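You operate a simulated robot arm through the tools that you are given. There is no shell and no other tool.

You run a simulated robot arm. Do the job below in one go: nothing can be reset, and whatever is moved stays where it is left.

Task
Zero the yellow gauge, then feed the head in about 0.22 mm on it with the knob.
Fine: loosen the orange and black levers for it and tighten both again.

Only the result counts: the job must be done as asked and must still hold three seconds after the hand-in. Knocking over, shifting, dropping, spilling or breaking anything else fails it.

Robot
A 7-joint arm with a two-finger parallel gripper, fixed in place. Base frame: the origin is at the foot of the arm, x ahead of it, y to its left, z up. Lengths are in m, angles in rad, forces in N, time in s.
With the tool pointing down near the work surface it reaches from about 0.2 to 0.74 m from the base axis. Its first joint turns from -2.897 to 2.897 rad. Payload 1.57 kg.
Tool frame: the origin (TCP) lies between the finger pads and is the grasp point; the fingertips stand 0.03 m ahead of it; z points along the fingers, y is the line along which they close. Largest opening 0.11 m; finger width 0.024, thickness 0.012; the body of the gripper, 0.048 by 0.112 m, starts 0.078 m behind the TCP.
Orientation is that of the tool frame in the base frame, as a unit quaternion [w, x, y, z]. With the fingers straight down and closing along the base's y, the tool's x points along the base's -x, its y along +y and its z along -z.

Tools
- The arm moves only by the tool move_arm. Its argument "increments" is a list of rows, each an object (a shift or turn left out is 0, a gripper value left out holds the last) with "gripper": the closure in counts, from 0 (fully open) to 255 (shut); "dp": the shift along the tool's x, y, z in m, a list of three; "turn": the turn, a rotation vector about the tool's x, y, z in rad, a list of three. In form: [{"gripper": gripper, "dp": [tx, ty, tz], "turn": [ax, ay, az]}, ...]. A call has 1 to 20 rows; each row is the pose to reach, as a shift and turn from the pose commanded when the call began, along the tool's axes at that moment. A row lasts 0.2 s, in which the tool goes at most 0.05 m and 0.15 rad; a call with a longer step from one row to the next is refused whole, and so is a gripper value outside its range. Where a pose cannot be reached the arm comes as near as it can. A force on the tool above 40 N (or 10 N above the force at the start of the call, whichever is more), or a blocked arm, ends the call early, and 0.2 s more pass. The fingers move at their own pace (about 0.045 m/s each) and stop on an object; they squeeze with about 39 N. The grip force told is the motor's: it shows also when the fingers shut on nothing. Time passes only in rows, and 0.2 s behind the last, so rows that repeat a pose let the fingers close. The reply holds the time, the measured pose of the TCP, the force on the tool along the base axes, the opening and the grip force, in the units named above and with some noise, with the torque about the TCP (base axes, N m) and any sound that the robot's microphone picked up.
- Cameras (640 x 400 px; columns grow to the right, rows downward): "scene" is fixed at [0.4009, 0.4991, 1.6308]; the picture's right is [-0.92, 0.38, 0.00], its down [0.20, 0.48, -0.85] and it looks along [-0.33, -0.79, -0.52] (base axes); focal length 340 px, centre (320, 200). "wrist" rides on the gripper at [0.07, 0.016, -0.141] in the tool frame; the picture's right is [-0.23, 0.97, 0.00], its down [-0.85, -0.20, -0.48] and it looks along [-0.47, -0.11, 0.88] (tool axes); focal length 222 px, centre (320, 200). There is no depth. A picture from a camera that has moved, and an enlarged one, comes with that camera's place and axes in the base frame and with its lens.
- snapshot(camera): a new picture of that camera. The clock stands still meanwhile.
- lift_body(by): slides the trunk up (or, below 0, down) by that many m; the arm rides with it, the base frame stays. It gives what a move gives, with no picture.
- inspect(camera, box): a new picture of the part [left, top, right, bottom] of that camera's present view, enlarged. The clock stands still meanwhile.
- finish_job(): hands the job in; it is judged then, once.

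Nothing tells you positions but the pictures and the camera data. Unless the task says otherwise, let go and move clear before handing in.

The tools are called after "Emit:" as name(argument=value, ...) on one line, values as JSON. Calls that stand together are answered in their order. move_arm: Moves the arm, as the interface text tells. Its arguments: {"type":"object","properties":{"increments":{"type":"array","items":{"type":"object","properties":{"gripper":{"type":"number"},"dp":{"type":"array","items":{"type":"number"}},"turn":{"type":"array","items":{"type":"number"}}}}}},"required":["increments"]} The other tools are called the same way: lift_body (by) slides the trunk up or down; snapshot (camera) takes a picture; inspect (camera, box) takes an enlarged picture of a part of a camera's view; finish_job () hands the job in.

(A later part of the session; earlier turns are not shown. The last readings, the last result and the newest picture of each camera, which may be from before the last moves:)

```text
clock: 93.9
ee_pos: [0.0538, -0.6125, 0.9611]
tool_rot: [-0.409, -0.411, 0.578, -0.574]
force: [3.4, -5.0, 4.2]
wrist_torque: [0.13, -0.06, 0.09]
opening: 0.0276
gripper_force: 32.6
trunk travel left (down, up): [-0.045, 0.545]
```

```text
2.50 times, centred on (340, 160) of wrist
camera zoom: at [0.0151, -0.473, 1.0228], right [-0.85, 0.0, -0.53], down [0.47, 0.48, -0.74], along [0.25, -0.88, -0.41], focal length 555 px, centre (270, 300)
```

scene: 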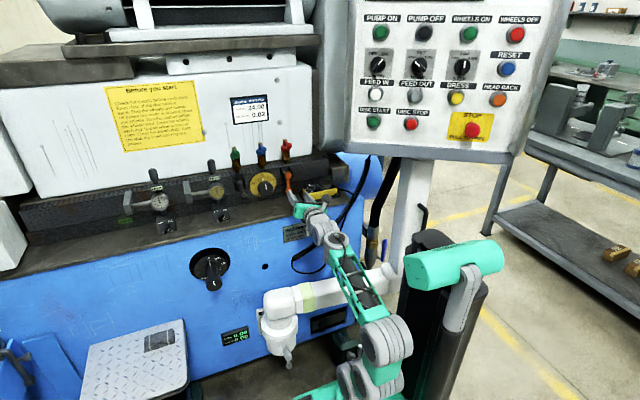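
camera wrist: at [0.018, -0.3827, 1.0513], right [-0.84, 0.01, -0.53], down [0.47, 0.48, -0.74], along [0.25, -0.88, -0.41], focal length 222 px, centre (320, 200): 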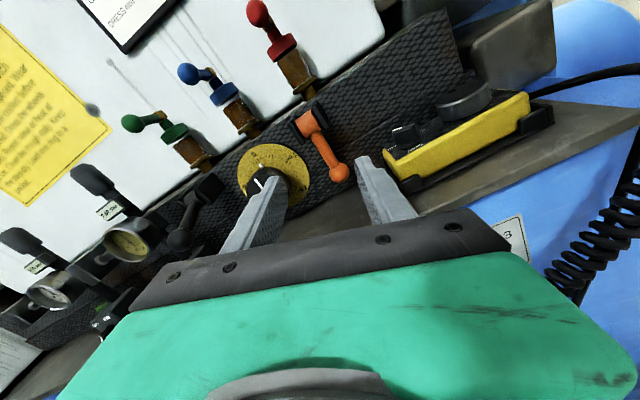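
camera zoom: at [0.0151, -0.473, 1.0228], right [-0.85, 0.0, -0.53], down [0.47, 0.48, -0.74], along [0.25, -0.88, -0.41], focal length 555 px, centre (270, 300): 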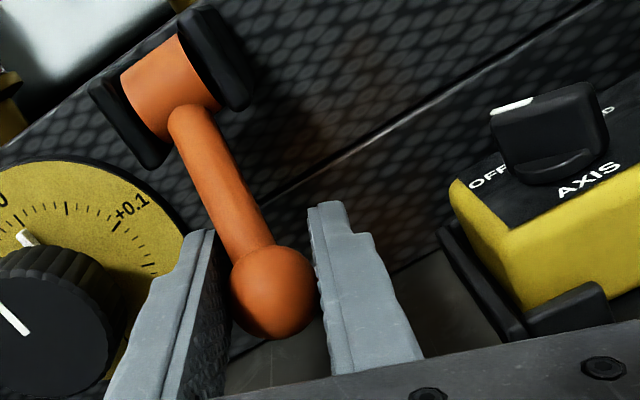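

Emit:
move_arm(increments=[{"dp": [0.005, -0.0018, -0.0055]}, {"dp": [0.0101, -0.0036, -0.0107]}, {"dp": [0.015, -0.0053, -0.0145]}, {"dp": [0.0198, -0.007, -0.0179]}, {"dp": [0.025, -0.009, -0.0207]}, {"dp": [0.0305, -0.0109, -0.0232]}])

Emit:
inspect(camera="wrist", box=[220, 80, 460, 240])

```text
clock: 95.3
ee_pos: [0.0506, -0.5897, 0.9934]
tool_rot: [-0.41, -0.41, 0.58, -0.572]
force: [-3.4, 6.5, -17.9]
wrist_torque: [1.03, 0.08, 0.25]
opening: 0.0275
gripper_force: 37.6
trunk travel left (down, up): [-0.045, 0.545]
```

```text
2.50 times, centred on (340, 160) of wrist
camera zoom: at [0.0135, -0.4508, 1.0543], right [-0.84, 0.01, -0.54], down [0.47, 0.48, -0.74], along [0.25, -0.88, -0.41], focal length 555 px, centre (270, 300)
```

zoom: 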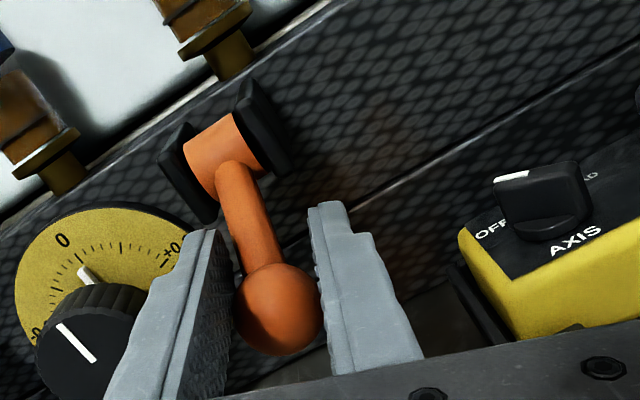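

Emit:
move_arm(increments=[{"dp": [0.0057, -0.002, -0.0016]}, {"dp": [0.0114, -0.0041, -0.0032]}, {"dp": [0.0145, -0.0051, -0.0036]}])

Emit:
move_arm(increments=[{"gripper": 120}, {"gripper": 120}, {"dp": [0, 0, -0.02]}, {"dp": [0, 0, -0.045]}, {"dp": [0.02, 0, -0.065]}])

Emit:
snapshot(camera="wrist")

Emit:
inspect(camera="scene", box=[180, 145, 320, 225])

```text
clock: 96.1
ee_pos: [0.0552, -0.5844, 1.0116]
tool_rot: [0.409, 0.41, -0.576, 0.577]
force: [0.1, 2.4, 1.7]
wrist_torque: [-0.08, -0.04, 0.03]
opening: 0.0001
gripper_force: 21.3
trunk travel left (down, up): [-0.045, 0.545]
```

```text
clock: 97.3
ee_pos: [0.0478, -0.5214, 1.026]
tool_rot: [-0.409, -0.41, 0.58, -0.573]
force: [0.9, -0.7, -0.1]
wrist_torque: [-0.02, -0.04, 0.0]
opening: 0.0585
gripper_force: 0.0
trunk travel left (down, up): [-0.045, 0.545]
```

```text
taken
camera wrist: at [0.0099, -0.3822, 1.0889], right [-0.84, 0.01, -0.54], down [0.47, 0.48, -0.74], along [0.25, -0.88, -0.41], focal length 222 px, centre (320, 200)
```

wrist: 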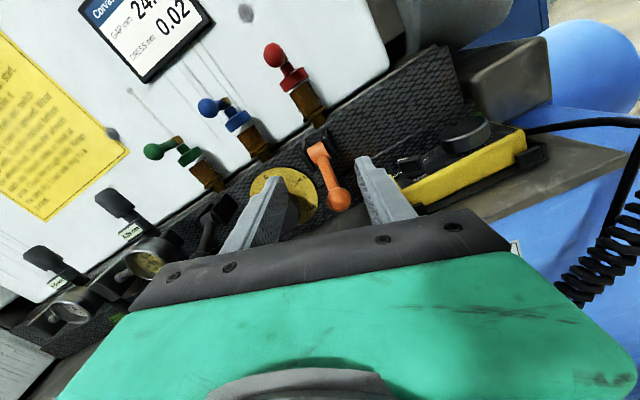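

```text
4.57 times, centred on (250, 185) of scene
camera zoom: at [0.4009, 0.4991, 1.6308], right [-0.92, 0.38, 0.0], down [0.2, 0.48, -0.85], along [-0.33, -0.79, -0.52], focal length 1552 px, centre (640, 269)
```

zoom: 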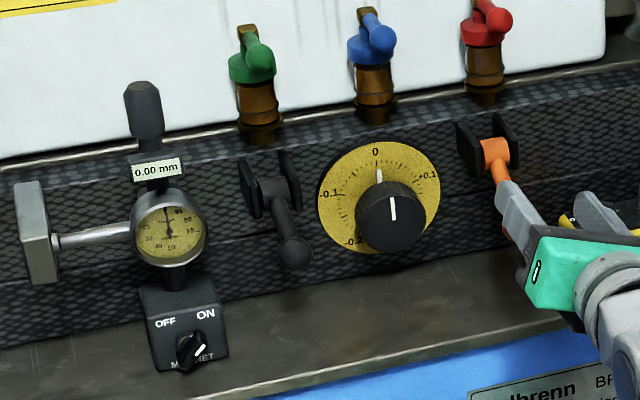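

It slipped at ~61°. I'll finish raising it by pushing the ball up from below with closed fingers.

Emit:
move_arm(increments=[{"gripper": 255, "dp": [-0.025, 0.007, 0]}, {"dp": [-0.05, 0.014, 0]}, {"dp": [-0.077, 0.0221, 0]}, {"dp": [-0.077, 0.0221, 0]}, {"dp": [-0.077, 0.0221, 0.02]}, {"dp": [-0.077, 0.0221, 0.045]}, {"dp": [-0.077, 0.0221, 0.064]}])

Emit:
snapshot(camera="wrist")

Emit:
inspect(camera="scene", box=[250, 155, 330, 215])

```text
clock: 98.9
ee_pos: [0.0511, -0.5846, 0.9464]
tool_rot: [-0.409, -0.41, 0.579, -0.574]
force: [-0.1, -0.1, 0.0]
wrist_torque: [0.0, 0.06, 0.01]
opening: 0.0001
gripper_force: 21.5
trunk travel left (down, up): [-0.045, 0.545]
```

```text
taken
camera wrist: at [0.0135, -0.4453, 1.0082], right [-0.84, 0.01, -0.53], down [0.47, 0.48, -0.74], along [0.25, -0.88, -0.41], focal length 222 px, centre (320, 200)
```

wrist: 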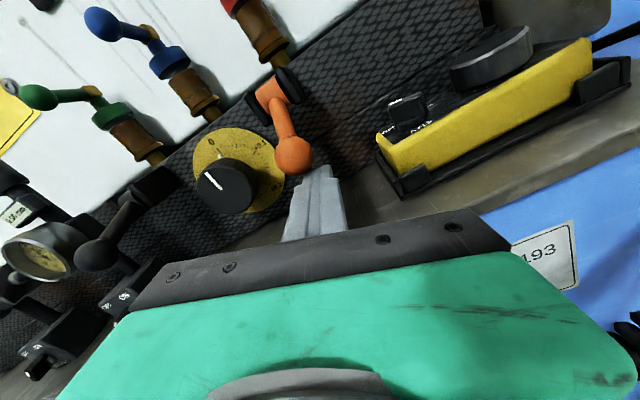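

```text
6.67 times, centred on (290, 185) of scene
camera zoom: at [0.4009, 0.4991, 1.6308], right [-0.92, 0.38, 0.0], down [0.2, 0.48, -0.85], along [-0.33, -0.79, -0.52], focal length 2263 px, centre (520, 300)
```

zoom: 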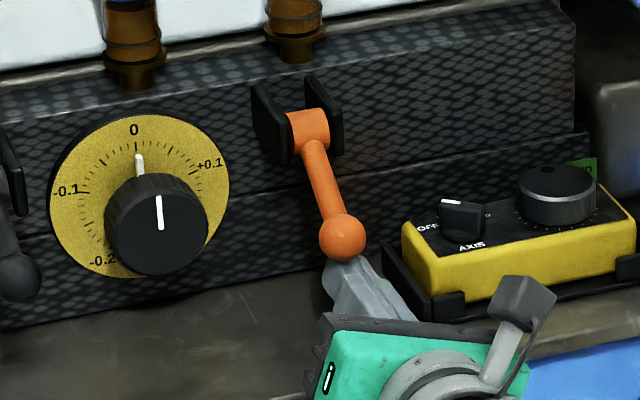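

Finger tips are right under the ball. Push up slowly ~38 mm.

Emit:
move_arm(increments=[{"dp": [0.006, -0.0021, 0]}, {"dp": [0.012, -0.0042, 0]}, {"dp": [0.018, -0.0064, 0]}, {"dp": [0.024, -0.0085, 0]}, {"dp": [0.03, -0.0106, 0]}, {"dp": [0.036, -0.0127, 0]}])

Emit:
snapshot(camera="wrist")

Emit:
inspect(camera="scene", box=[250, 155, 330, 215])

```text
clock: 100.1
ee_pos: [0.0532, -0.5871, 0.9699]
tool_rot: [-0.405, -0.414, 0.584, -0.568]
force: [1.6, 1.6, -4.0]
wrist_torque: [-0.01, 0.06, 0.02]
opening: 0.0
gripper_force: 21.6
trunk travel left (down, up): [-0.045, 0.545]
stopped in row 6: the force on the tool passed its limit at 46 N (the readings are from after the stop); the commanded pose is now the measured one
```

```text
taken
camera wrist: at [0.0139, -0.4483, 1.0338], right [-0.85, 0.01, -0.53], down [0.47, 0.5, -0.73], along [0.25, -0.87, -0.43], focal length 222 px, centre (320, 200)
```

wrist: 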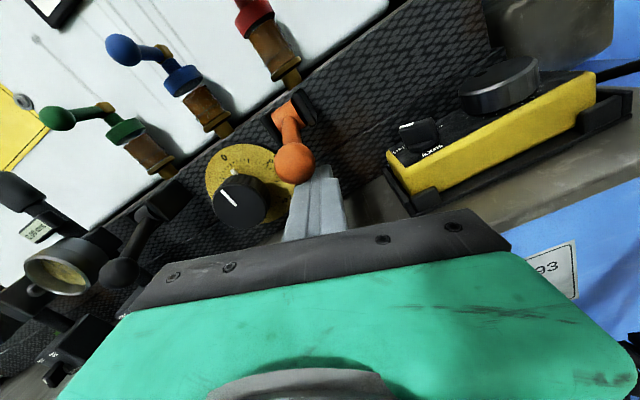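

```text
6.67 times, centred on (290, 185) of scene
camera zoom: at [0.4009, 0.4991, 1.6308], right [-0.92, 0.38, 0.0], down [0.2, 0.48, -0.85], along [-0.33, -0.79, -0.52], focal length 2263 px, centre (520, 300)
```

zoom: 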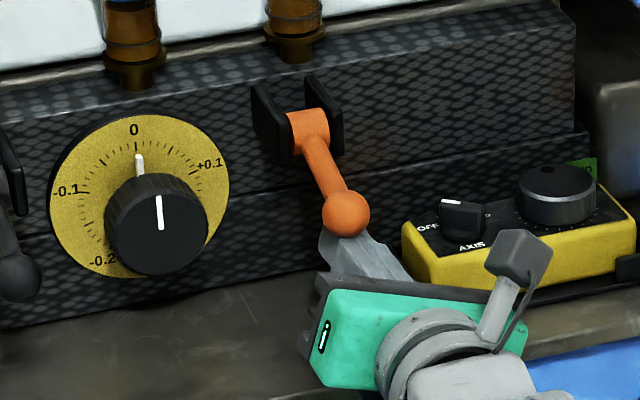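

Hard stop confirmed: both levers are at their end stops (~75°), i.e. fully loosened. I back out and go look at the knob's dial for IN/OUT markings.

Emit:
move_arm(increments=[{"dp": [-0.008, 0.003, 0]}, {"dp": [-0.008, 0.003, -0.03]}, {"dp": [-0.008, 0.003, -0.065]}, {"gripper": 90, "dp": [0.0, -0.03, -0.075]}, {"dp": [0.005, -0.06, -0.075]}, {"dp": [0.01, -0.09, -0.075]}, {"dp": [0.01, -0.09, -0.075]}])

Emit:
snapshot(camera="wrist")

Emit:
inspect(camera="scene", box=[180, 145, 320, 225])

```text
clock: 101.7
ee_pos: [0.1341, -0.5109, 1.0102]
tool_rot: [-0.406, -0.413, 0.584, -0.569]
force: [-0.7, -0.2, 1.2]
wrist_torque: [0.01, -0.02, -0.01]
opening: 0.071
gripper_force: 0.0
trunk travel left (down, up): [-0.045, 0.545]
```

```text
taken
camera wrist: at [0.096, -0.3726, 1.0748], right [-0.84, 0.01, -0.53], down [0.47, 0.49, -0.73], along [0.25, -0.87, -0.42], focal length 222 px, centre (320, 200)
```

wrist: 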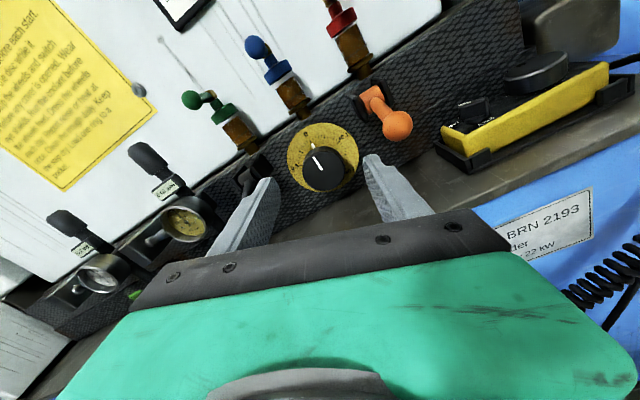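

```text
4.57 times, centred on (250, 185) of scene
camera zoom: at [0.4009, 0.4991, 1.6308], right [-0.92, 0.38, 0.0], down [0.2, 0.48, -0.85], along [-0.33, -0.79, -0.52], focal length 1552 px, centre (640, 269)
```

zoom: 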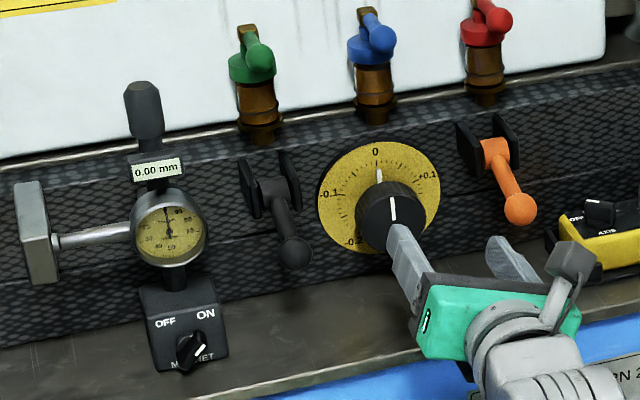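

Emit:
inspect(camera="wrist", box=[275, 110, 375, 200])

Emit:
inspect(camera="wrist", box=[240, 20, 420, 160])

```text
4.44 times, centred on (325, 155) of wrist
camera zoom: at [0.096, -0.3726, 1.0748], right [-0.84, 0.01, -0.53], down [0.47, 0.49, -0.73], along [0.25, -0.87, -0.42], focal length 987 px, centre (298, 400)
```

zoom: 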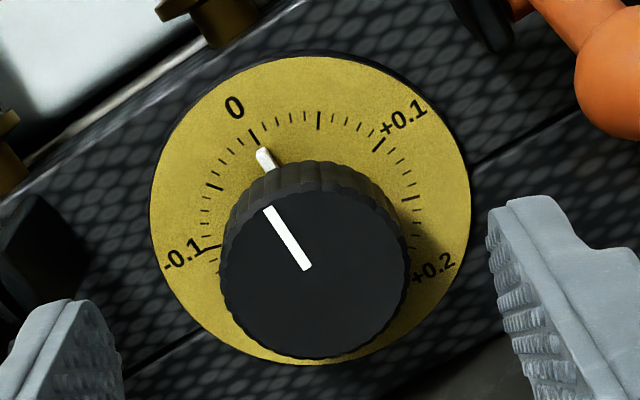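

```text
2.86 times, centred on (330, 90) of wrist
camera zoom: at [0.096, -0.3726, 1.0748], right [-0.84, 0.01, -0.53], down [0.47, 0.49, -0.73], along [0.25, -0.87, -0.42], focal length 635 px, centre (291, 514)
```

zoom: 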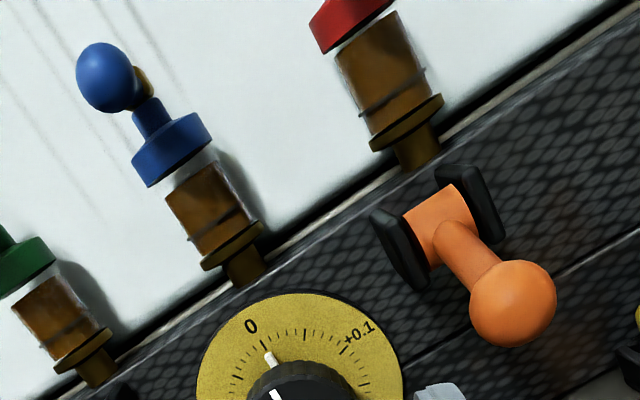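

No IN/OUT marks; "+" on the dial is clockwise, taken as feed-in. Knob face centre (0.148,-0.657,0.974), Ø≈55 mm. I approach it squarely.

Emit:
move_arm(increments=[{"dp": [-0.012, -0.001, 0.01], "turn": [0.003, 0.007, 0]}, {"dp": [-0.025, -0.002, 0.025], "turn": [0.005, 0.014, 0]}, {"dp": [-0.0371, -0.0024, 0.045], "turn": [0.0076, 0.0217, 0]}, {"dp": [-0.0371, -0.0024, 0.07], "turn": [0.0076, 0.0217, 0]}, {"dp": [-0.0371, -0.0024, 0.0899], "turn": [0.0076, 0.0217, 0]}, {"dp": [-0.0371, -0.0024, 0.0899], "turn": [0.0076, 0.0217, 0]}])

Emit:
inspect(camera="wrist", box=[220, 80, 460, 240])

Emit:
inspect(camera="scene", box=[180, 145, 320, 225])

```text
clock: 103.1
ee_pos: [0.1487, -0.6026, 0.9758]
tool_rot: [0.409, 0.41, -0.576, 0.577]
force: [-0.2, 0.5, -0.4]
wrist_torque: [0.0, -0.03, -0.01]
opening: 0.071
gripper_force: 0.1
trunk travel left (down, up): [-0.045, 0.545]
```

```text
2.50 times, centred on (340, 160) of wrist
camera zoom: at [0.1103, -0.4624, 1.0359], right [-0.84, 0.0, -0.53], down [0.47, 0.48, -0.74], along [0.25, -0.88, -0.4], focal length 555 px, centre (270, 300)
```

zoom: 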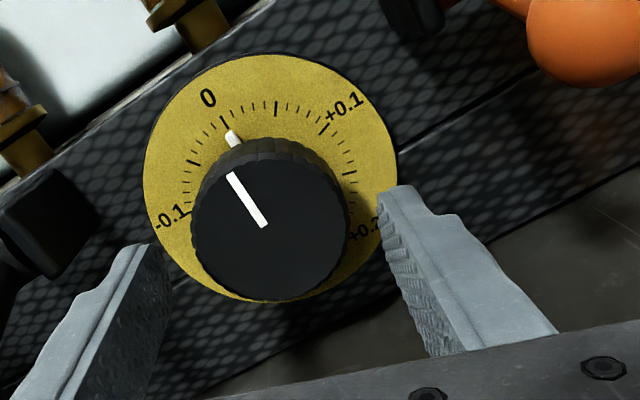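

```text
4.57 times, centred on (250, 185) of scene
camera zoom: at [0.4009, 0.4991, 1.6308], right [-0.92, 0.38, 0.0], down [0.2, 0.48, -0.85], along [-0.33, -0.79, -0.52], focal length 1552 px, centre (640, 269)
```

zoom: 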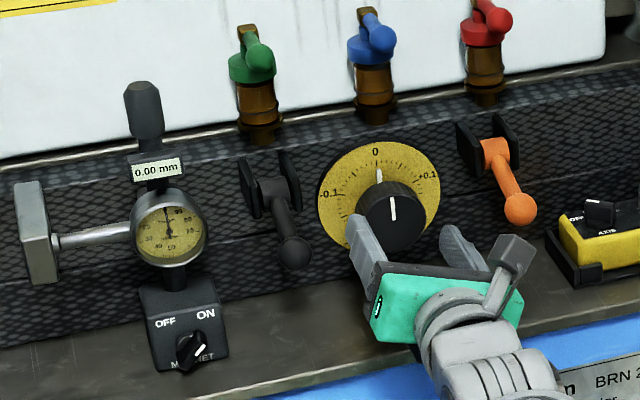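

Centred. Advance 39 mm over the knob and close.

Emit:
move_arm(increments=[{"dp": [0, 0.0005, 0.015]}, {"dp": [0, 0.0005, 0.03]}, {"dp": [0, 0.0005, 0.0385]}, {"gripper": 150, "dp": [0, 0.0005, 0.0385]}, {"gripper": 255, "dp": [0, 0.0005, 0.0385]}, {"dp": [0, 0.0005, 0.0385]}])

Emit:
inspect(camera="wrist", box=[220, 80, 460, 240])

Emit:
inspect(camera="scene", box=[180, 145, 320, 225])

```text
clock: 104.5
ee_pos: [0.1496, -0.6391, 0.9755]
tool_rot: [0.409, 0.41, -0.576, 0.577]
force: [4.1, -3.7, 3.9]
wrist_torque: [0.08, 0.0, 0.4]
opening: 0.0576
gripper_force: 29.7
trunk travel left (down, up): [-0.045, 0.545]
```

```text
2.50 times, centred on (340, 160) of wrist
camera zoom: at [0.1106, -0.4998, 1.0355], right [-0.85, 0.0, -0.53], down [0.47, 0.48, -0.74], along [0.26, -0.88, -0.4], focal length 555 px, centre (270, 300)
```

zoom: 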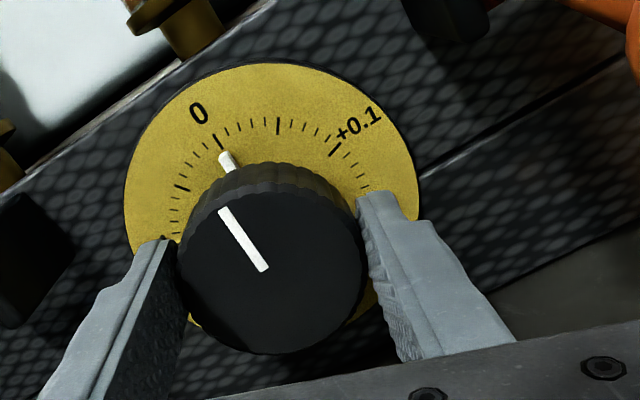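

```text
4.57 times, centred on (250, 185) of scene
camera zoom: at [0.4009, 0.4991, 1.6308], right [-0.92, 0.38, 0.0], down [0.2, 0.48, -0.85], along [-0.33, -0.79, -0.52], focal length 1552 px, centre (640, 269)
```

zoom: 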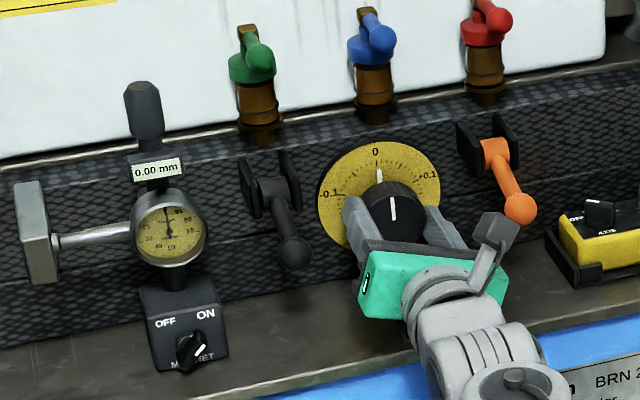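

Knob gripped. Turn 20° clockwise (+) as a test and read the gauge.

Emit:
move_arm(increments=[{"turn": [0, 0, 0]}, {"turn": [0, 0, 0.09]}, {"turn": [0, 0, 0.18]}, {"turn": [0, 0, 0.27]}, {"turn": [0, 0, 0.35]}])

Emit:
inspect(camera="scene", box=[180, 145, 320, 225])

Emit:
inspect(camera="wrist", box=[220, 80, 460, 240])

```text
clock: 105.7
ee_pos: [0.149, -0.6395, 0.9748]
tool_rot: [-0.303, -0.302, 0.639, -0.638]
force: [8.1, -0.3, 3.4]
wrist_torque: [-0.64, -0.06, 0.07]
opening: 0.0577
gripper_force: 45.2
trunk travel left (down, up): [-0.045, 0.545]
```

```text
4.57 times, centred on (250, 185) of scene
camera zoom: at [0.4009, 0.4991, 1.6308], right [-0.92, 0.38, 0.0], down [0.2, 0.48, -0.85], along [-0.33, -0.79, -0.52], focal length 1552 px, centre (640, 269)
```

zoom: 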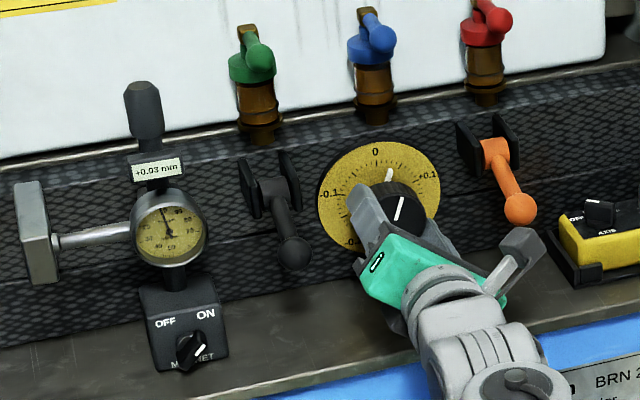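

```text
2.50 times, centred on (340, 160) of wrist
camera zoom: at [0.0916, -0.4997, 1.0184], right [-0.61, 0.0, -0.79], down [0.7, 0.48, -0.54], along [0.38, -0.88, -0.29], focal length 555 px, centre (270, 300)
```

zoom: 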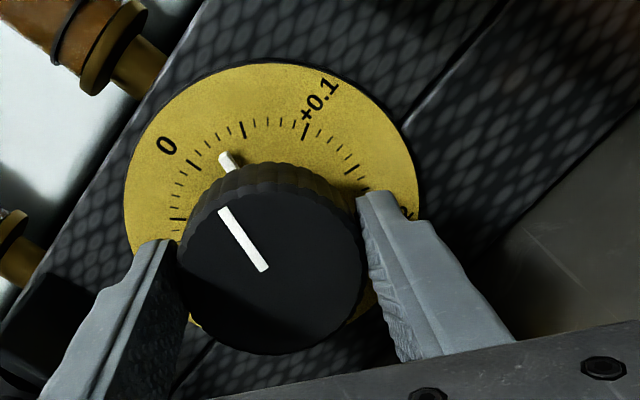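

Clockwise gives + on the gauge: +0.03 after 20° with no play. Continue ~63° in the same grip.

Emit:
move_arm(increments=[{"turn": [0, 0, 0.11]}, {"turn": [0, 0, 0.22]}, {"turn": [0, 0, 0.33]}, {"turn": [0, 0, 0.44]}, {"turn": [0, 0, 0.55]}, {"turn": [0, 0, 0.66]}, {"turn": [0, 0, 0.77]}, {"turn": [0, 0, 0.88]}, {"turn": [0, 0, 0.99]}, {"turn": [0, 0, 1.1]}])

Emit:
inspect(camera="scene", box=[180, 145, 320, 225])

Emit:
inspect(camera="wrist", box=[220, 80, 460, 240])

```text
clock: 107.9
ee_pos: [0.1474, -0.6404, 0.9731]
tool_rot: [0.075, 0.077, 0.704, -0.702]
force: [0.0, 21.8, -20.5]
wrist_torque: [-0.18, 0.1, 0.68]
opening: 0.0574
gripper_force: 45.0
trunk travel left (down, up): [-0.045, 0.545]
```

```text
4.57 times, centred on (250, 185) of scene
camera zoom: at [0.4009, 0.4991, 1.6308], right [-0.92, 0.38, 0.0], down [0.2, 0.48, -0.85], along [-0.33, -0.79, -0.52], focal length 1552 px, centre (640, 269)
```

zoom: 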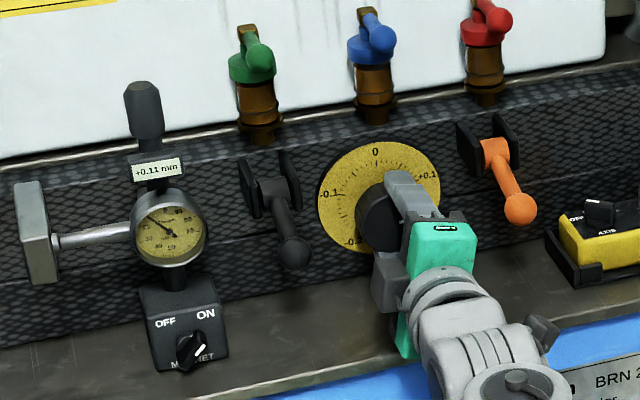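

```text
2.50 times, centred on (340, 160) of wrist
camera zoom: at [0.083, -0.4997, 0.9425], right [0.43, 0.0, -0.9], down [0.79, 0.47, 0.38], along [0.43, -0.88, 0.2], focal length 555 px, centre (270, 300)
```

zoom: 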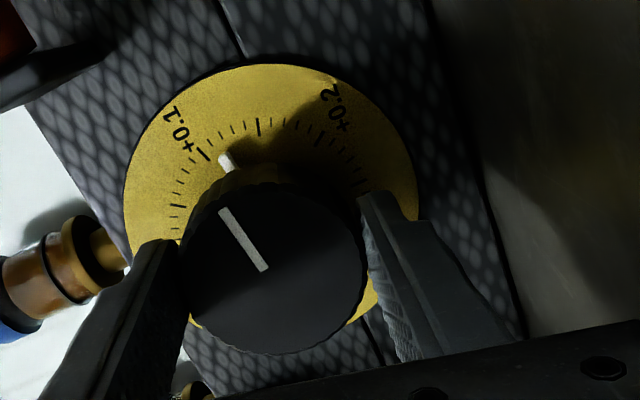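

+0.11 on the gauge (dial ≈0.12). Re-grip: open, roll back 1.3 rad, close again.

Emit:
move_arm(increments=[{"gripper": 80}, {"gripper": 80, "dp": [0, 0, -0.005]}, {"dp": [0, 0, -0.01], "turn": [0, 0, -0.13]}, {"dp": [0, 0, -0.01], "turn": [0, 0, -0.26]}, {"dp": [0, 0, -0.01], "turn": [0, 0, -0.39]}, {"dp": [0, 0, -0.01], "turn": [0, 0, -0.52]}, {"dp": [0, 0, -0.01], "turn": [0, 0, -0.65]}, {"dp": [0, 0, -0.01], "turn": [0, 0, -0.78]}, {"dp": [0, 0, -0.01], "turn": [0, 0, -0.91]}, {"dp": [0, 0, -0.01], "turn": [0, 0, -1.04]}, {"dp": [0, 0, -0.01], "turn": [0, 0, -1.17]}, {"dp": [0, 0, -0.01], "turn": [0, 0, -1.3]}, {"dp": [0, 0, -0.01], "turn": [0, 0, -1.3]}])

Emit:
inspect(camera="scene", box=[180, 145, 320, 225])

Emit:
inspect(camera="wrist", box=[220, 80, 460, 240])

```text
clock: 110.7
ee_pos: [0.148, -0.6305, 0.9749]
tool_rot: [-0.367, -0.365, 0.606, -0.604]
force: [-0.1, 0.0, 0.8]
wrist_torque: [0.01, 0.01, -0.02]
opening: 0.0756
gripper_force: 0.1
trunk travel left (down, up): [-0.045, 0.545]
```

```text
4.57 times, centred on (250, 185) of scene
camera zoom: at [0.4009, 0.4991, 1.6308], right [-0.92, 0.38, 0.0], down [0.2, 0.48, -0.85], along [-0.33, -0.79, -0.52], focal length 1552 px, centre (640, 269)
```

zoom: 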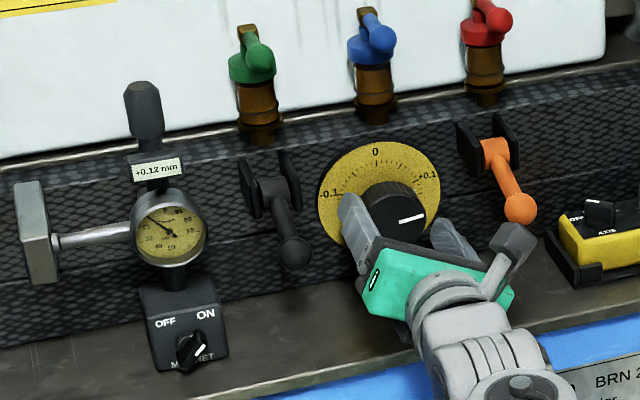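

```text
2.50 times, centred on (340, 160) of wrist
camera zoom: at [0.1008, -0.4902, 1.0292], right [-0.76, 0.0, -0.65], down [0.58, 0.48, -0.66], along [0.31, -0.88, -0.36], focal length 555 px, centre (270, 300)
```

zoom: 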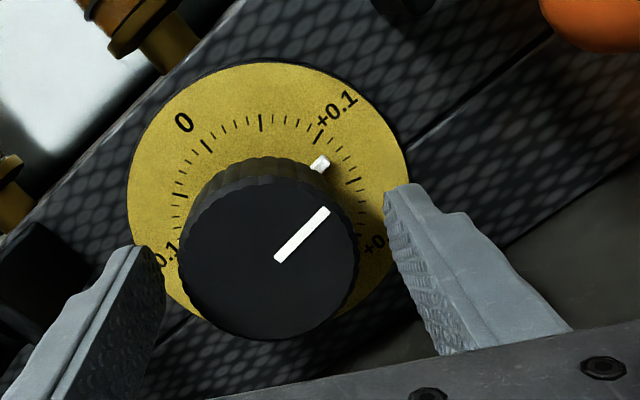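

Gauge +0.12 now. Close again and turn another ~1.0 rad.

Emit:
move_arm(increments=[{"dp": [0, 0, 0.008]}, {"gripper": 150, "dp": [0, 0, 0.008]}, {"gripper": 255, "dp": [0, 0, 0.008]}, {"dp": [0, 0, 0.008]}, {"dp": [0, 0, 0.008], "turn": [0, 0, 0.1]}, {"dp": [0, 0, 0.008], "turn": [0, 0, 0.2]}, {"dp": [0, 0, 0.008], "turn": [0, 0, 0.3]}, {"dp": [0, 0, 0.008], "turn": [0, 0, 0.4]}, {"dp": [0, 0, 0.008], "turn": [0, 0, 0.5]}, {"dp": [0, 0, 0.008], "turn": [0, 0, 0.6]}, {"dp": [0, 0, 0.008], "turn": [0, 0, 0.7]}, {"dp": [0, 0, 0.008], "turn": [0, 0, 0.8]}, {"dp": [0, 0, 0.008], "turn": [0, 0, 0.9]}, {"dp": [0, 0, 0.008], "turn": [0, 0, 1.0]}, {"dp": [0, 0, 0.008], "turn": [0, 0, 1.0]}])

Emit:
inspect(camera="scene", box=[180, 145, 320, 225])

Emit:
inspect(camera="wrist", box=[220, 80, 460, 240])

```text
clock: 113.9
ee_pos: [0.1473, -0.6391, 0.974]
tool_rot: [-0.031, -0.029, 0.708, -0.705]
force: [-3.6, 16.9, -14.5]
wrist_torque: [0.36, 0.04, 0.55]
opening: 0.0574
gripper_force: 45.2
trunk travel left (down, up): [-0.045, 0.545]
```

```text
4.57 times, centred on (250, 185) of scene
camera zoom: at [0.4009, 0.4991, 1.6308], right [-0.92, 0.38, 0.0], down [0.2, 0.48, -0.85], along [-0.33, -0.79, -0.52], focal length 1552 px, centre (640, 269)
```

zoom: 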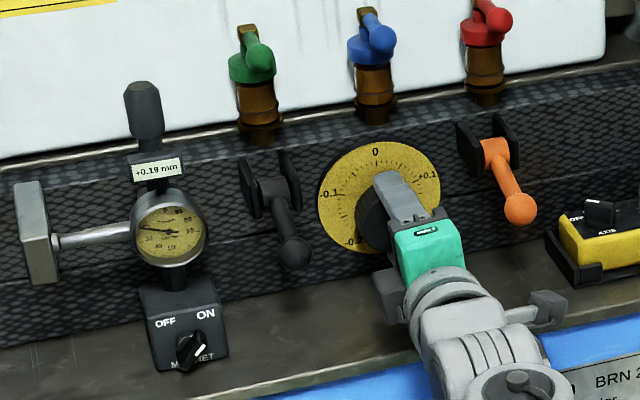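

```text
2.50 times, centred on (340, 160) of wrist
camera zoom: at [0.0762, -0.498, 0.9635], right [0.14, 0.0, -0.99], down [0.87, 0.48, 0.13], along [0.47, -0.88, 0.07], focal length 555 px, centre (270, 300)
```

zoom: 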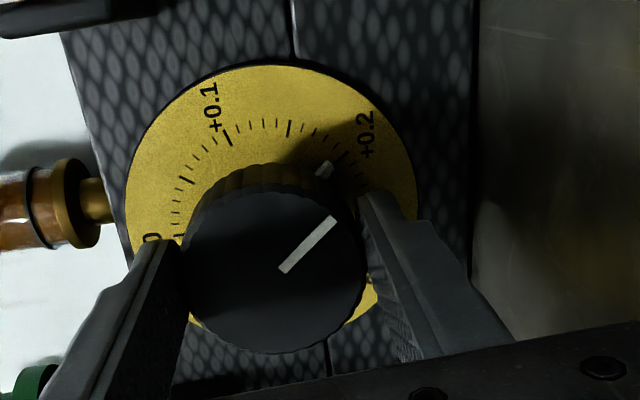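

Emit:
move_arm(increments=[{"turn": [0, 0, 0]}, {"turn": [0, 0, 0]}])

Emit:
inspect(camera="scene", box=[195, 170, 235, 205])

```text
clock: 114.5
ee_pos: [0.1463, -0.6381, 0.9738]
tool_rot: [-0.031, -0.029, 0.709, -0.704]
force: [-5.3, 22.1, -19.7]
wrist_torque: [0.3, 0.03, -0.14]
opening: 0.0574
gripper_force: 44.9
trunk travel left (down, up): [-0.045, 0.545]
```

```text
11.43 times, centred on (215, 188) of scene
camera zoom: at [0.4009, 0.4991, 1.6308], right [-0.92, 0.38, 0.0], down [0.2, 0.48, -0.85], along [-0.33, -0.79, -0.52], focal length 3880 px, centre (1520, 343)
```

zoom: 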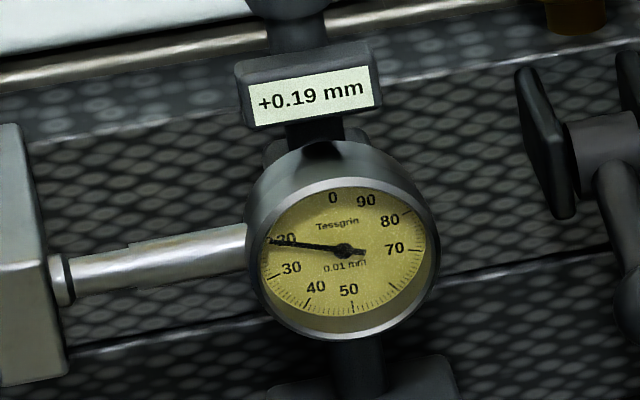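

+0.19. Another ~0.36 rad for +0.22.

Emit:
move_arm(increments=[{"turn": [0, 0, 0.09]}, {"turn": [0, 0, 0.18]}, {"turn": [0, 0, 0.27]}, {"turn": [0, 0, 0.35]}, {"turn": [0, 0, 0.35]}])

Emit:
inspect(camera="scene", box=[195, 170, 235, 205])

```text
clock: 115.7
ee_pos: [0.1473, -0.6391, 0.9725]
tool_rot: [0.092, 0.094, 0.703, -0.699]
force: [-6.3, 21.3, -27.5]
wrist_torque: [0.07, 0.1, 0.16]
opening: 0.0575
gripper_force: 44.4
trunk travel left (down, up): [-0.045, 0.545]
```

```text
11.43 times, centred on (215, 188) of scene
camera zoom: at [0.4009, 0.4991, 1.6308], right [-0.92, 0.38, 0.0], down [0.2, 0.48, -0.85], along [-0.33, -0.79, -0.52], focal length 3880 px, centre (1520, 343)
```

zoom: 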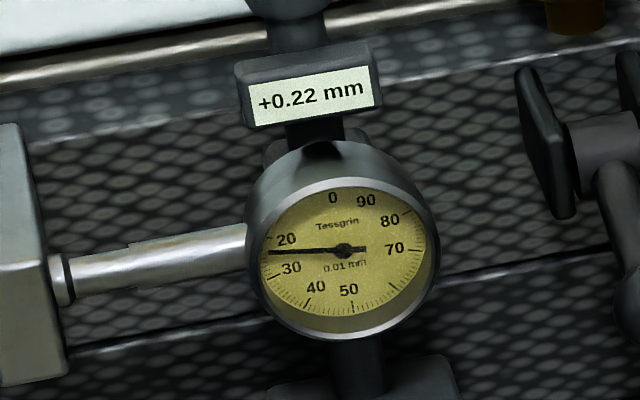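

Gauge +0.22. Release the knob, back out and re-read.

Emit:
move_arm(increments=[{"gripper": 80}, {"gripper": 80}, {"dp": [0, 0, -0.02]}, {"dp": [0, 0, -0.05]}, {"dp": [0, 0, -0.09]}, {"dp": [0, 0, -0.12]}, {"dp": [0, 0, -0.12], "turn": [0, 0, -0.14]}, {"dp": [0, 0, -0.12], "turn": [0, 0, -0.28]}, {"dp": [0, 0, -0.12], "turn": [0, 0, -0.42]}, {"dp": [0, 0, -0.12], "turn": [0, 0, -0.56]}, {"dp": [0, 0, -0.12], "turn": [0, 0, -0.7]}, {"dp": [0, 0, -0.12], "turn": [0, 0, -0.84]}, {"dp": [0, 0, -0.12], "turn": [0, 0, -0.98]}, {"dp": [0, 0, -0.12], "turn": [0, 0, -1.12]}, {"dp": [0, 0, -0.12], "turn": [0, 0, -1.26]}, {"dp": [0, 0, -0.12], "turn": [0, 0, -1.4]}, {"gripper": 255, "dp": [0, 0, -0.12], "turn": [0, 0, -1.47]}])

Emit:
inspect(camera="scene", box=[180, 145, 320, 225])

Emit:
snapshot(camera="wrist")

Emit:
inspect(camera="scene", box=[195, 170, 235, 205])

```text
clock: 119.3
ee_pos: [0.1475, -0.5178, 0.9747]
tool_rot: [-0.402, -0.401, 0.582, -0.582]
force: [-1.2, -0.1, 0.4]
wrist_torque: [-0.03, 0.02, 0.0]
opening: 0.0418
gripper_force: 0.2
trunk travel left (down, up): [-0.045, 0.545]
```

```text
4.57 times, centred on (250, 185) of scene
camera zoom: at [0.4009, 0.4991, 1.6308], right [-0.92, 0.38, 0.0], down [0.2, 0.48, -0.85], along [-0.33, -0.79, -0.52], focal length 1552 px, centre (640, 269)
```

zoom: 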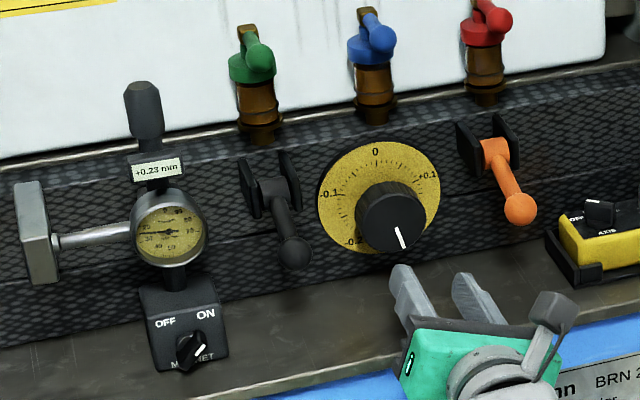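

```text
taken
camera wrist: at [0.1079, -0.3781, 1.0343], right [-0.83, 0.0, -0.56], down [0.49, 0.48, -0.73], along [0.27, -0.88, -0.4], focal length 222 px, centre (320, 200)
```

wrist: 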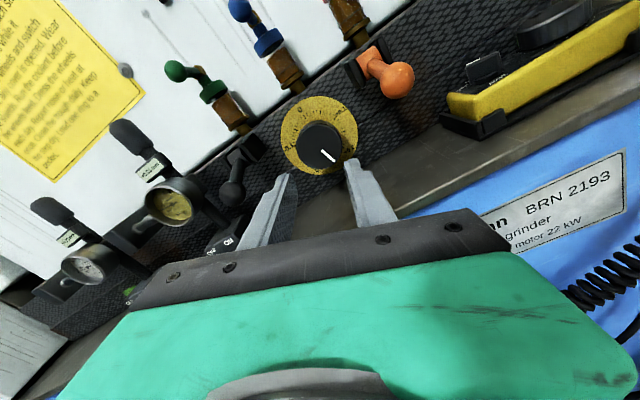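

```text
11.43 times, centred on (215, 188) of scene
camera zoom: at [0.4009, 0.4991, 1.6308], right [-0.92, 0.38, 0.0], down [0.2, 0.48, -0.85], along [-0.33, -0.79, -0.52], focal length 3880 px, centre (1520, 343)
```

zoom: 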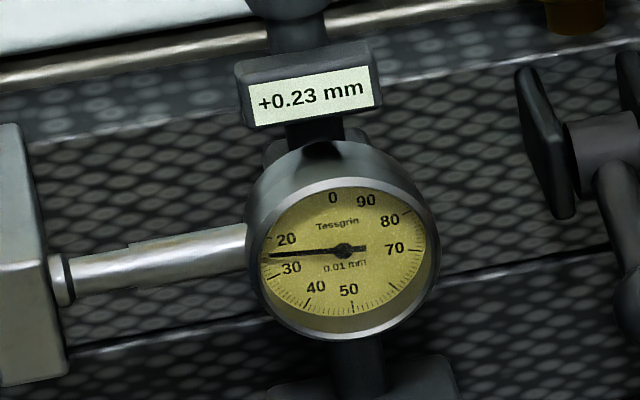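

+0.23 settled after release (slight elastic relaxation). Now tighten the black lever: go above its raised ball with closed fingers.

Emit:
move_arm(increments=[{"gripper": 255, "dp": [0.01, -0.03, 0]}, {"dp": [0.02, -0.06, 0]}, {"dp": [0.0312, -0.09, 0]}, {"dp": [0.0312, -0.1155, 0]}, {"dp": [0.0312, -0.1155, 0]}, {"dp": [0.0312, -0.1155, 0.03]}, {"dp": [0.0312, -0.1155, 0.058]}])

Emit:
snapshot(camera="wrist")

Emit:
inspect(camera="scene", box=[200, 150, 300, 230])

```text
clock: 120.9
ee_pos: [0.2456, -0.5758, 1.045]
tool_rot: [0.401, 0.4, -0.582, 0.583]
force: [-0.6, 0.5, 0.4]
wrist_torque: [0.0, 0.02, 0.02]
opening: 0.0001
gripper_force: 21.0
trunk travel left (down, up): [-0.045, 0.545]
```

```text
taken
camera wrist: at [0.2054, -0.4366, 1.1038], right [-0.83, 0.0, -0.56], down [0.49, 0.48, -0.73], along [0.27, -0.88, -0.4], focal length 222 px, centre (320, 200)
```

wrist: 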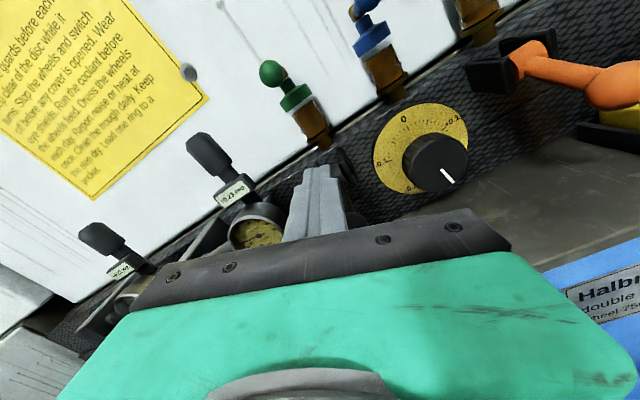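

```text
5.00 times, centred on (250, 190) of scene
camera zoom: at [0.4009, 0.4991, 1.6308], right [-0.92, 0.38, 0.0], down [0.2, 0.48, -0.85], along [-0.33, -0.79, -0.52], focal length 1698 px, centre (670, 250)
```

zoom: 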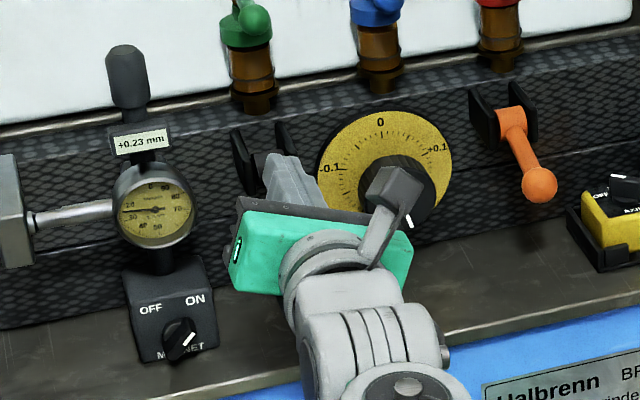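

Push the ball down along its arc about 50 mm.

Emit:
move_arm(increments=[{"dp": [-0.01, 0.0037, 0.0]}, {"dp": [-0.02, 0.0075, 0.0]}, {"dp": [-0.028, 0.0106, 0.003]}, {"dp": [-0.036, 0.0136, 0.006]}, {"dp": [-0.043, 0.0162, 0.01]}, {"dp": [-0.0496, 0.0187, 0.014]}])

Emit:
snapshot(camera="wrist")

Emit:
inspect(camera="scene", box=[200, 150, 300, 230])

```text
clock: 122.3
ee_pos: [0.2455, -0.5904, 0.9933]
tool_rot: [-0.401, -0.4, 0.583, -0.582]
force: [-0.9, 0.7, 1.5]
wrist_torque: [0.0, 0.01, 0.0]
opening: 0.0
gripper_force: 20.6
trunk travel left (down, up): [-0.045, 0.545]
```

```text
taken
camera wrist: at [0.2048, -0.4504, 1.0516], right [-0.83, 0.0, -0.56], down [0.49, 0.48, -0.73], along [0.27, -0.88, -0.4], focal length 222 px, centre (320, 200)
```

wrist: 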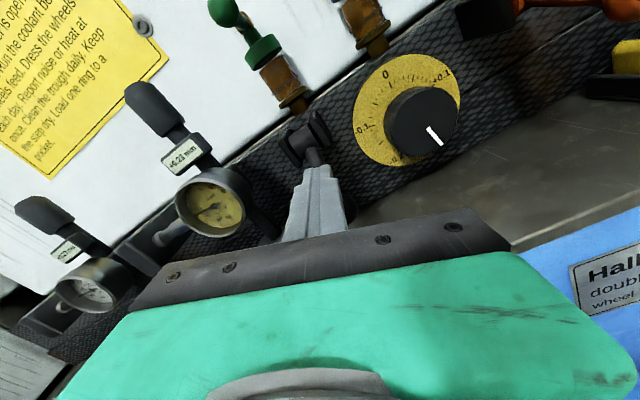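

```text
5.00 times, centred on (250, 190) of scene
camera zoom: at [0.4009, 0.4991, 1.6308], right [-0.92, 0.38, 0.0], down [0.2, 0.48, -0.85], along [-0.33, -0.79, -0.52], focal length 1698 px, centre (670, 250)
```

zoom: 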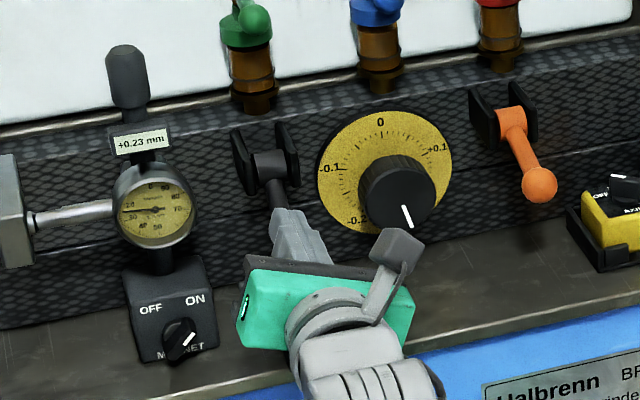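

The lever came down partway. Back out, drop to ball height and push it home against the stop.

Emit:
move_arm(increments=[{"dp": [0.002, 0, -0.025]}, {"dp": [0.002, 0, -0.06]}, {"dp": [-0.02, 0.0075, -0.06]}, {"dp": [-0.041, 0.0155, -0.06]}, {"dp": [-0.041, 0.0155, -0.06]}])

Emit:
snapshot(camera="wrist")

Emit:
inspect(camera="scene", box=[200, 150, 300, 230])

```text
clock: 123.5
ee_pos: [0.2465, -0.5278, 0.9491]
tool_rot: [-0.402, -0.4, 0.583, -0.582]
force: [0.3, -0.1, 0.0]
wrist_torque: [-0.02, 0.03, -0.01]
opening: 0.0002
gripper_force: 21.4
trunk travel left (down, up): [-0.045, 0.545]
```

```text
taken
camera wrist: at [0.2055, -0.3887, 1.0079], right [-0.83, 0.0, -0.56], down [0.49, 0.48, -0.73], along [0.27, -0.88, -0.4], focal length 222 px, centre (320, 200)
```

wrist: 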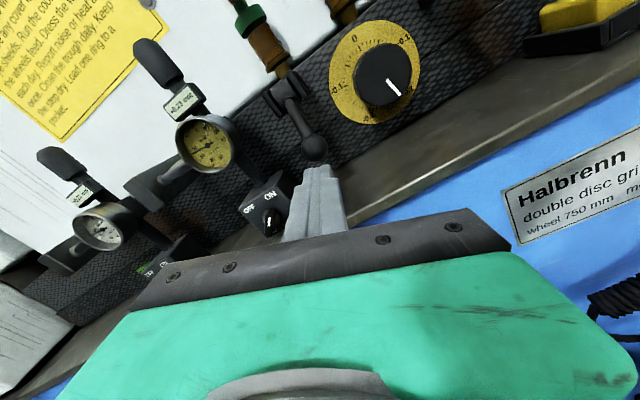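

```text
5.00 times, centred on (250, 190) of scene
camera zoom: at [0.4009, 0.4991, 1.6308], right [-0.92, 0.38, 0.0], down [0.2, 0.48, -0.85], along [-0.33, -0.79, -0.52], focal length 1698 px, centre (670, 250)
```

zoom: 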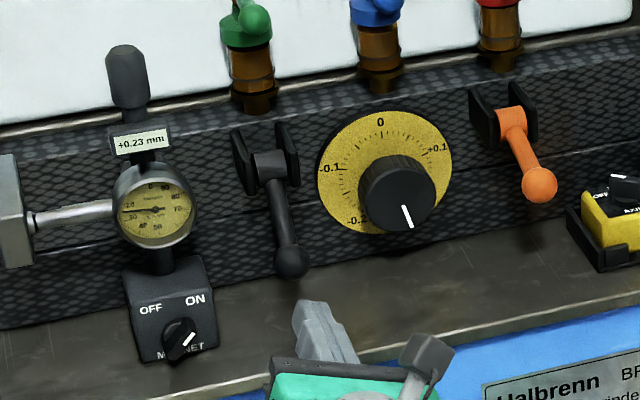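

Now push straight in at the ball.

Emit:
move_arm(increments=[{"dp": [0.002, 0.002, 0.025]}, {"dp": [0.002, 0.002, 0.038]}, {"dp": [0.002, 0.002, 0.048]}, {"dp": [0.001, 0.002, 0.058]}, {"dp": [0.0, 0.002, 0.068]}, {"dp": [-0.001, 0.002, 0.077]}, {"dp": [-0.002, 0.002, 0.085]}, {"dp": [-0.002, 0.002, 0.09]}])

Emit:
snapshot(camera="wrist")

Emit:
inspect(camera="scene", box=[200, 150, 300, 230])

```text
clock: 125.4
ee_pos: [0.2439, -0.6168, 0.9467]
tool_rot: [-0.402, -0.4, 0.583, -0.581]
force: [-4.6, 33.5, -5.8]
wrist_torque: [0.29, 0.01, -0.07]
opening: 0.0
gripper_force: 21.2
trunk travel left (down, up): [-0.045, 0.545]
stopped in row 8: the force on the tool passed its limit at 41 N (the readings are from after the stop); the commanded pose is now the measured one
```

```text
taken
camera wrist: at [0.2037, -0.4771, 1.0059], right [-0.83, 0.0, -0.56], down [0.49, 0.48, -0.73], along [0.27, -0.88, -0.4], focal length 222 px, centre (320, 200)
```

wrist: 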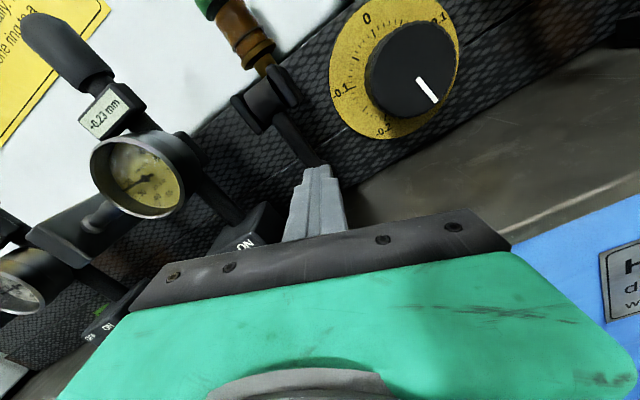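

```text
5.00 times, centred on (250, 190) of scene
camera zoom: at [0.4009, 0.4991, 1.6308], right [-0.92, 0.38, 0.0], down [0.2, 0.48, -0.85], along [-0.33, -0.79, -0.52], focal length 1698 px, centre (670, 250)
```

zoom: 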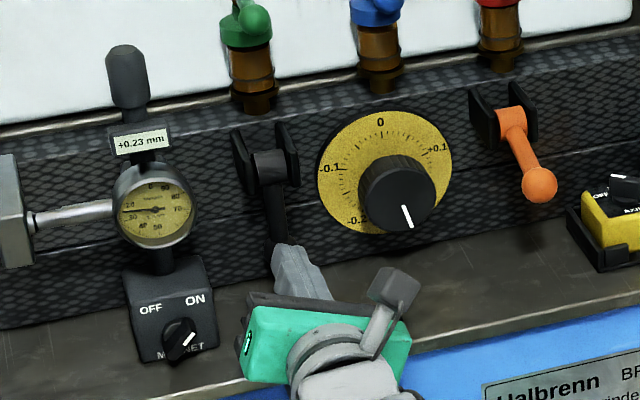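

Stop reached at 41 N. Back off and compare with the original position.

Emit:
move_arm(increments=[{"dp": [0, 0, -0.02]}, {"dp": [0, 0, -0.05]}, {"dp": [0, 0, -0.09]}, {"dp": [0.03, 0, -0.095]}, {"dp": [0.06, 0, -0.095]}])

Emit:
inspect(camera="scene", box=[200, 150, 300, 230])

Emit:
inspect(camera="scene", box=[195, 170, 235, 205])

Emit:
inspect(camera="scene", box=[230, 165, 270, 210])

```text
clock: 126.6
ee_pos: [0.2228, -0.5235, 1.0006]
tool_rot: [-0.402, -0.402, 0.584, -0.58]
force: [-1.6, 0.2, 0.9]
wrist_torque: [-0.01, 0.0, -0.02]
opening: 0.0
gripper_force: 21.0
trunk travel left (down, up): [-0.045, 0.545]
```

```text
5.00 times, centred on (250, 190) of scene
camera zoom: at [0.4009, 0.4991, 1.6308], right [-0.92, 0.38, 0.0], down [0.2, 0.48, -0.85], along [-0.33, -0.79, -0.52], focal length 1698 px, centre (670, 250)
```

zoom: 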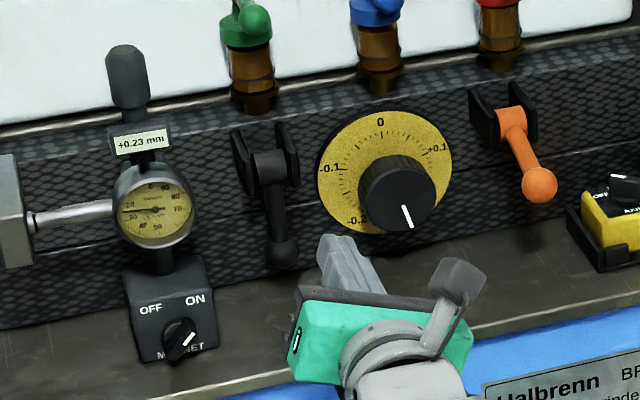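

```text
11.43 times, centred on (215, 188) of scene
camera zoom: at [0.4009, 0.4991, 1.6308], right [-0.92, 0.38, 0.0], down [0.2, 0.48, -0.85], along [-0.33, -0.79, -0.52], focal length 3880 px, centre (1520, 343)
```

zoom: 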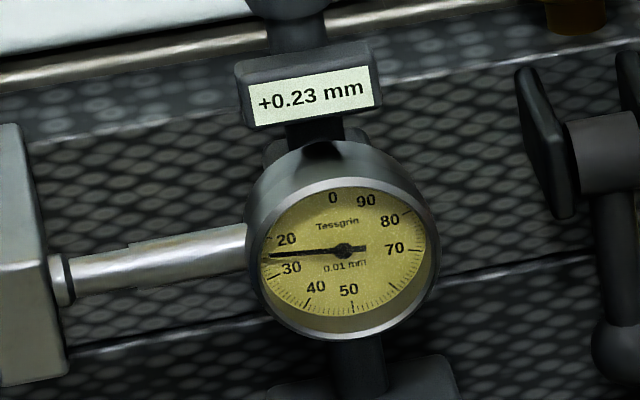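

```text
8.89 times, centred on (250, 188) of scene
camera zoom: at [0.4009, 0.4991, 1.6308], right [-0.92, 0.38, 0.0], down [0.2, 0.48, -0.85], along [-0.33, -0.79, -0.52], focal length 3018 px, centre (942, 311)
```

zoom: 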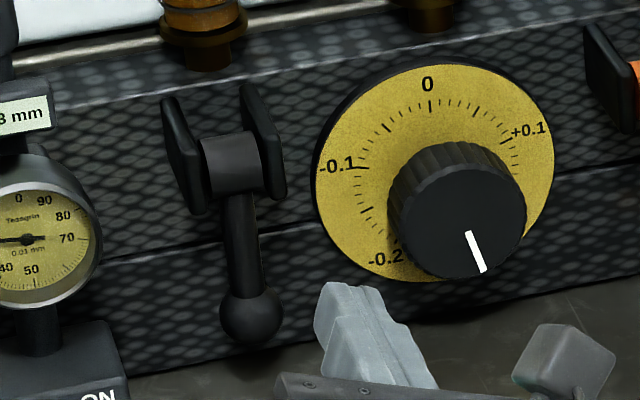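

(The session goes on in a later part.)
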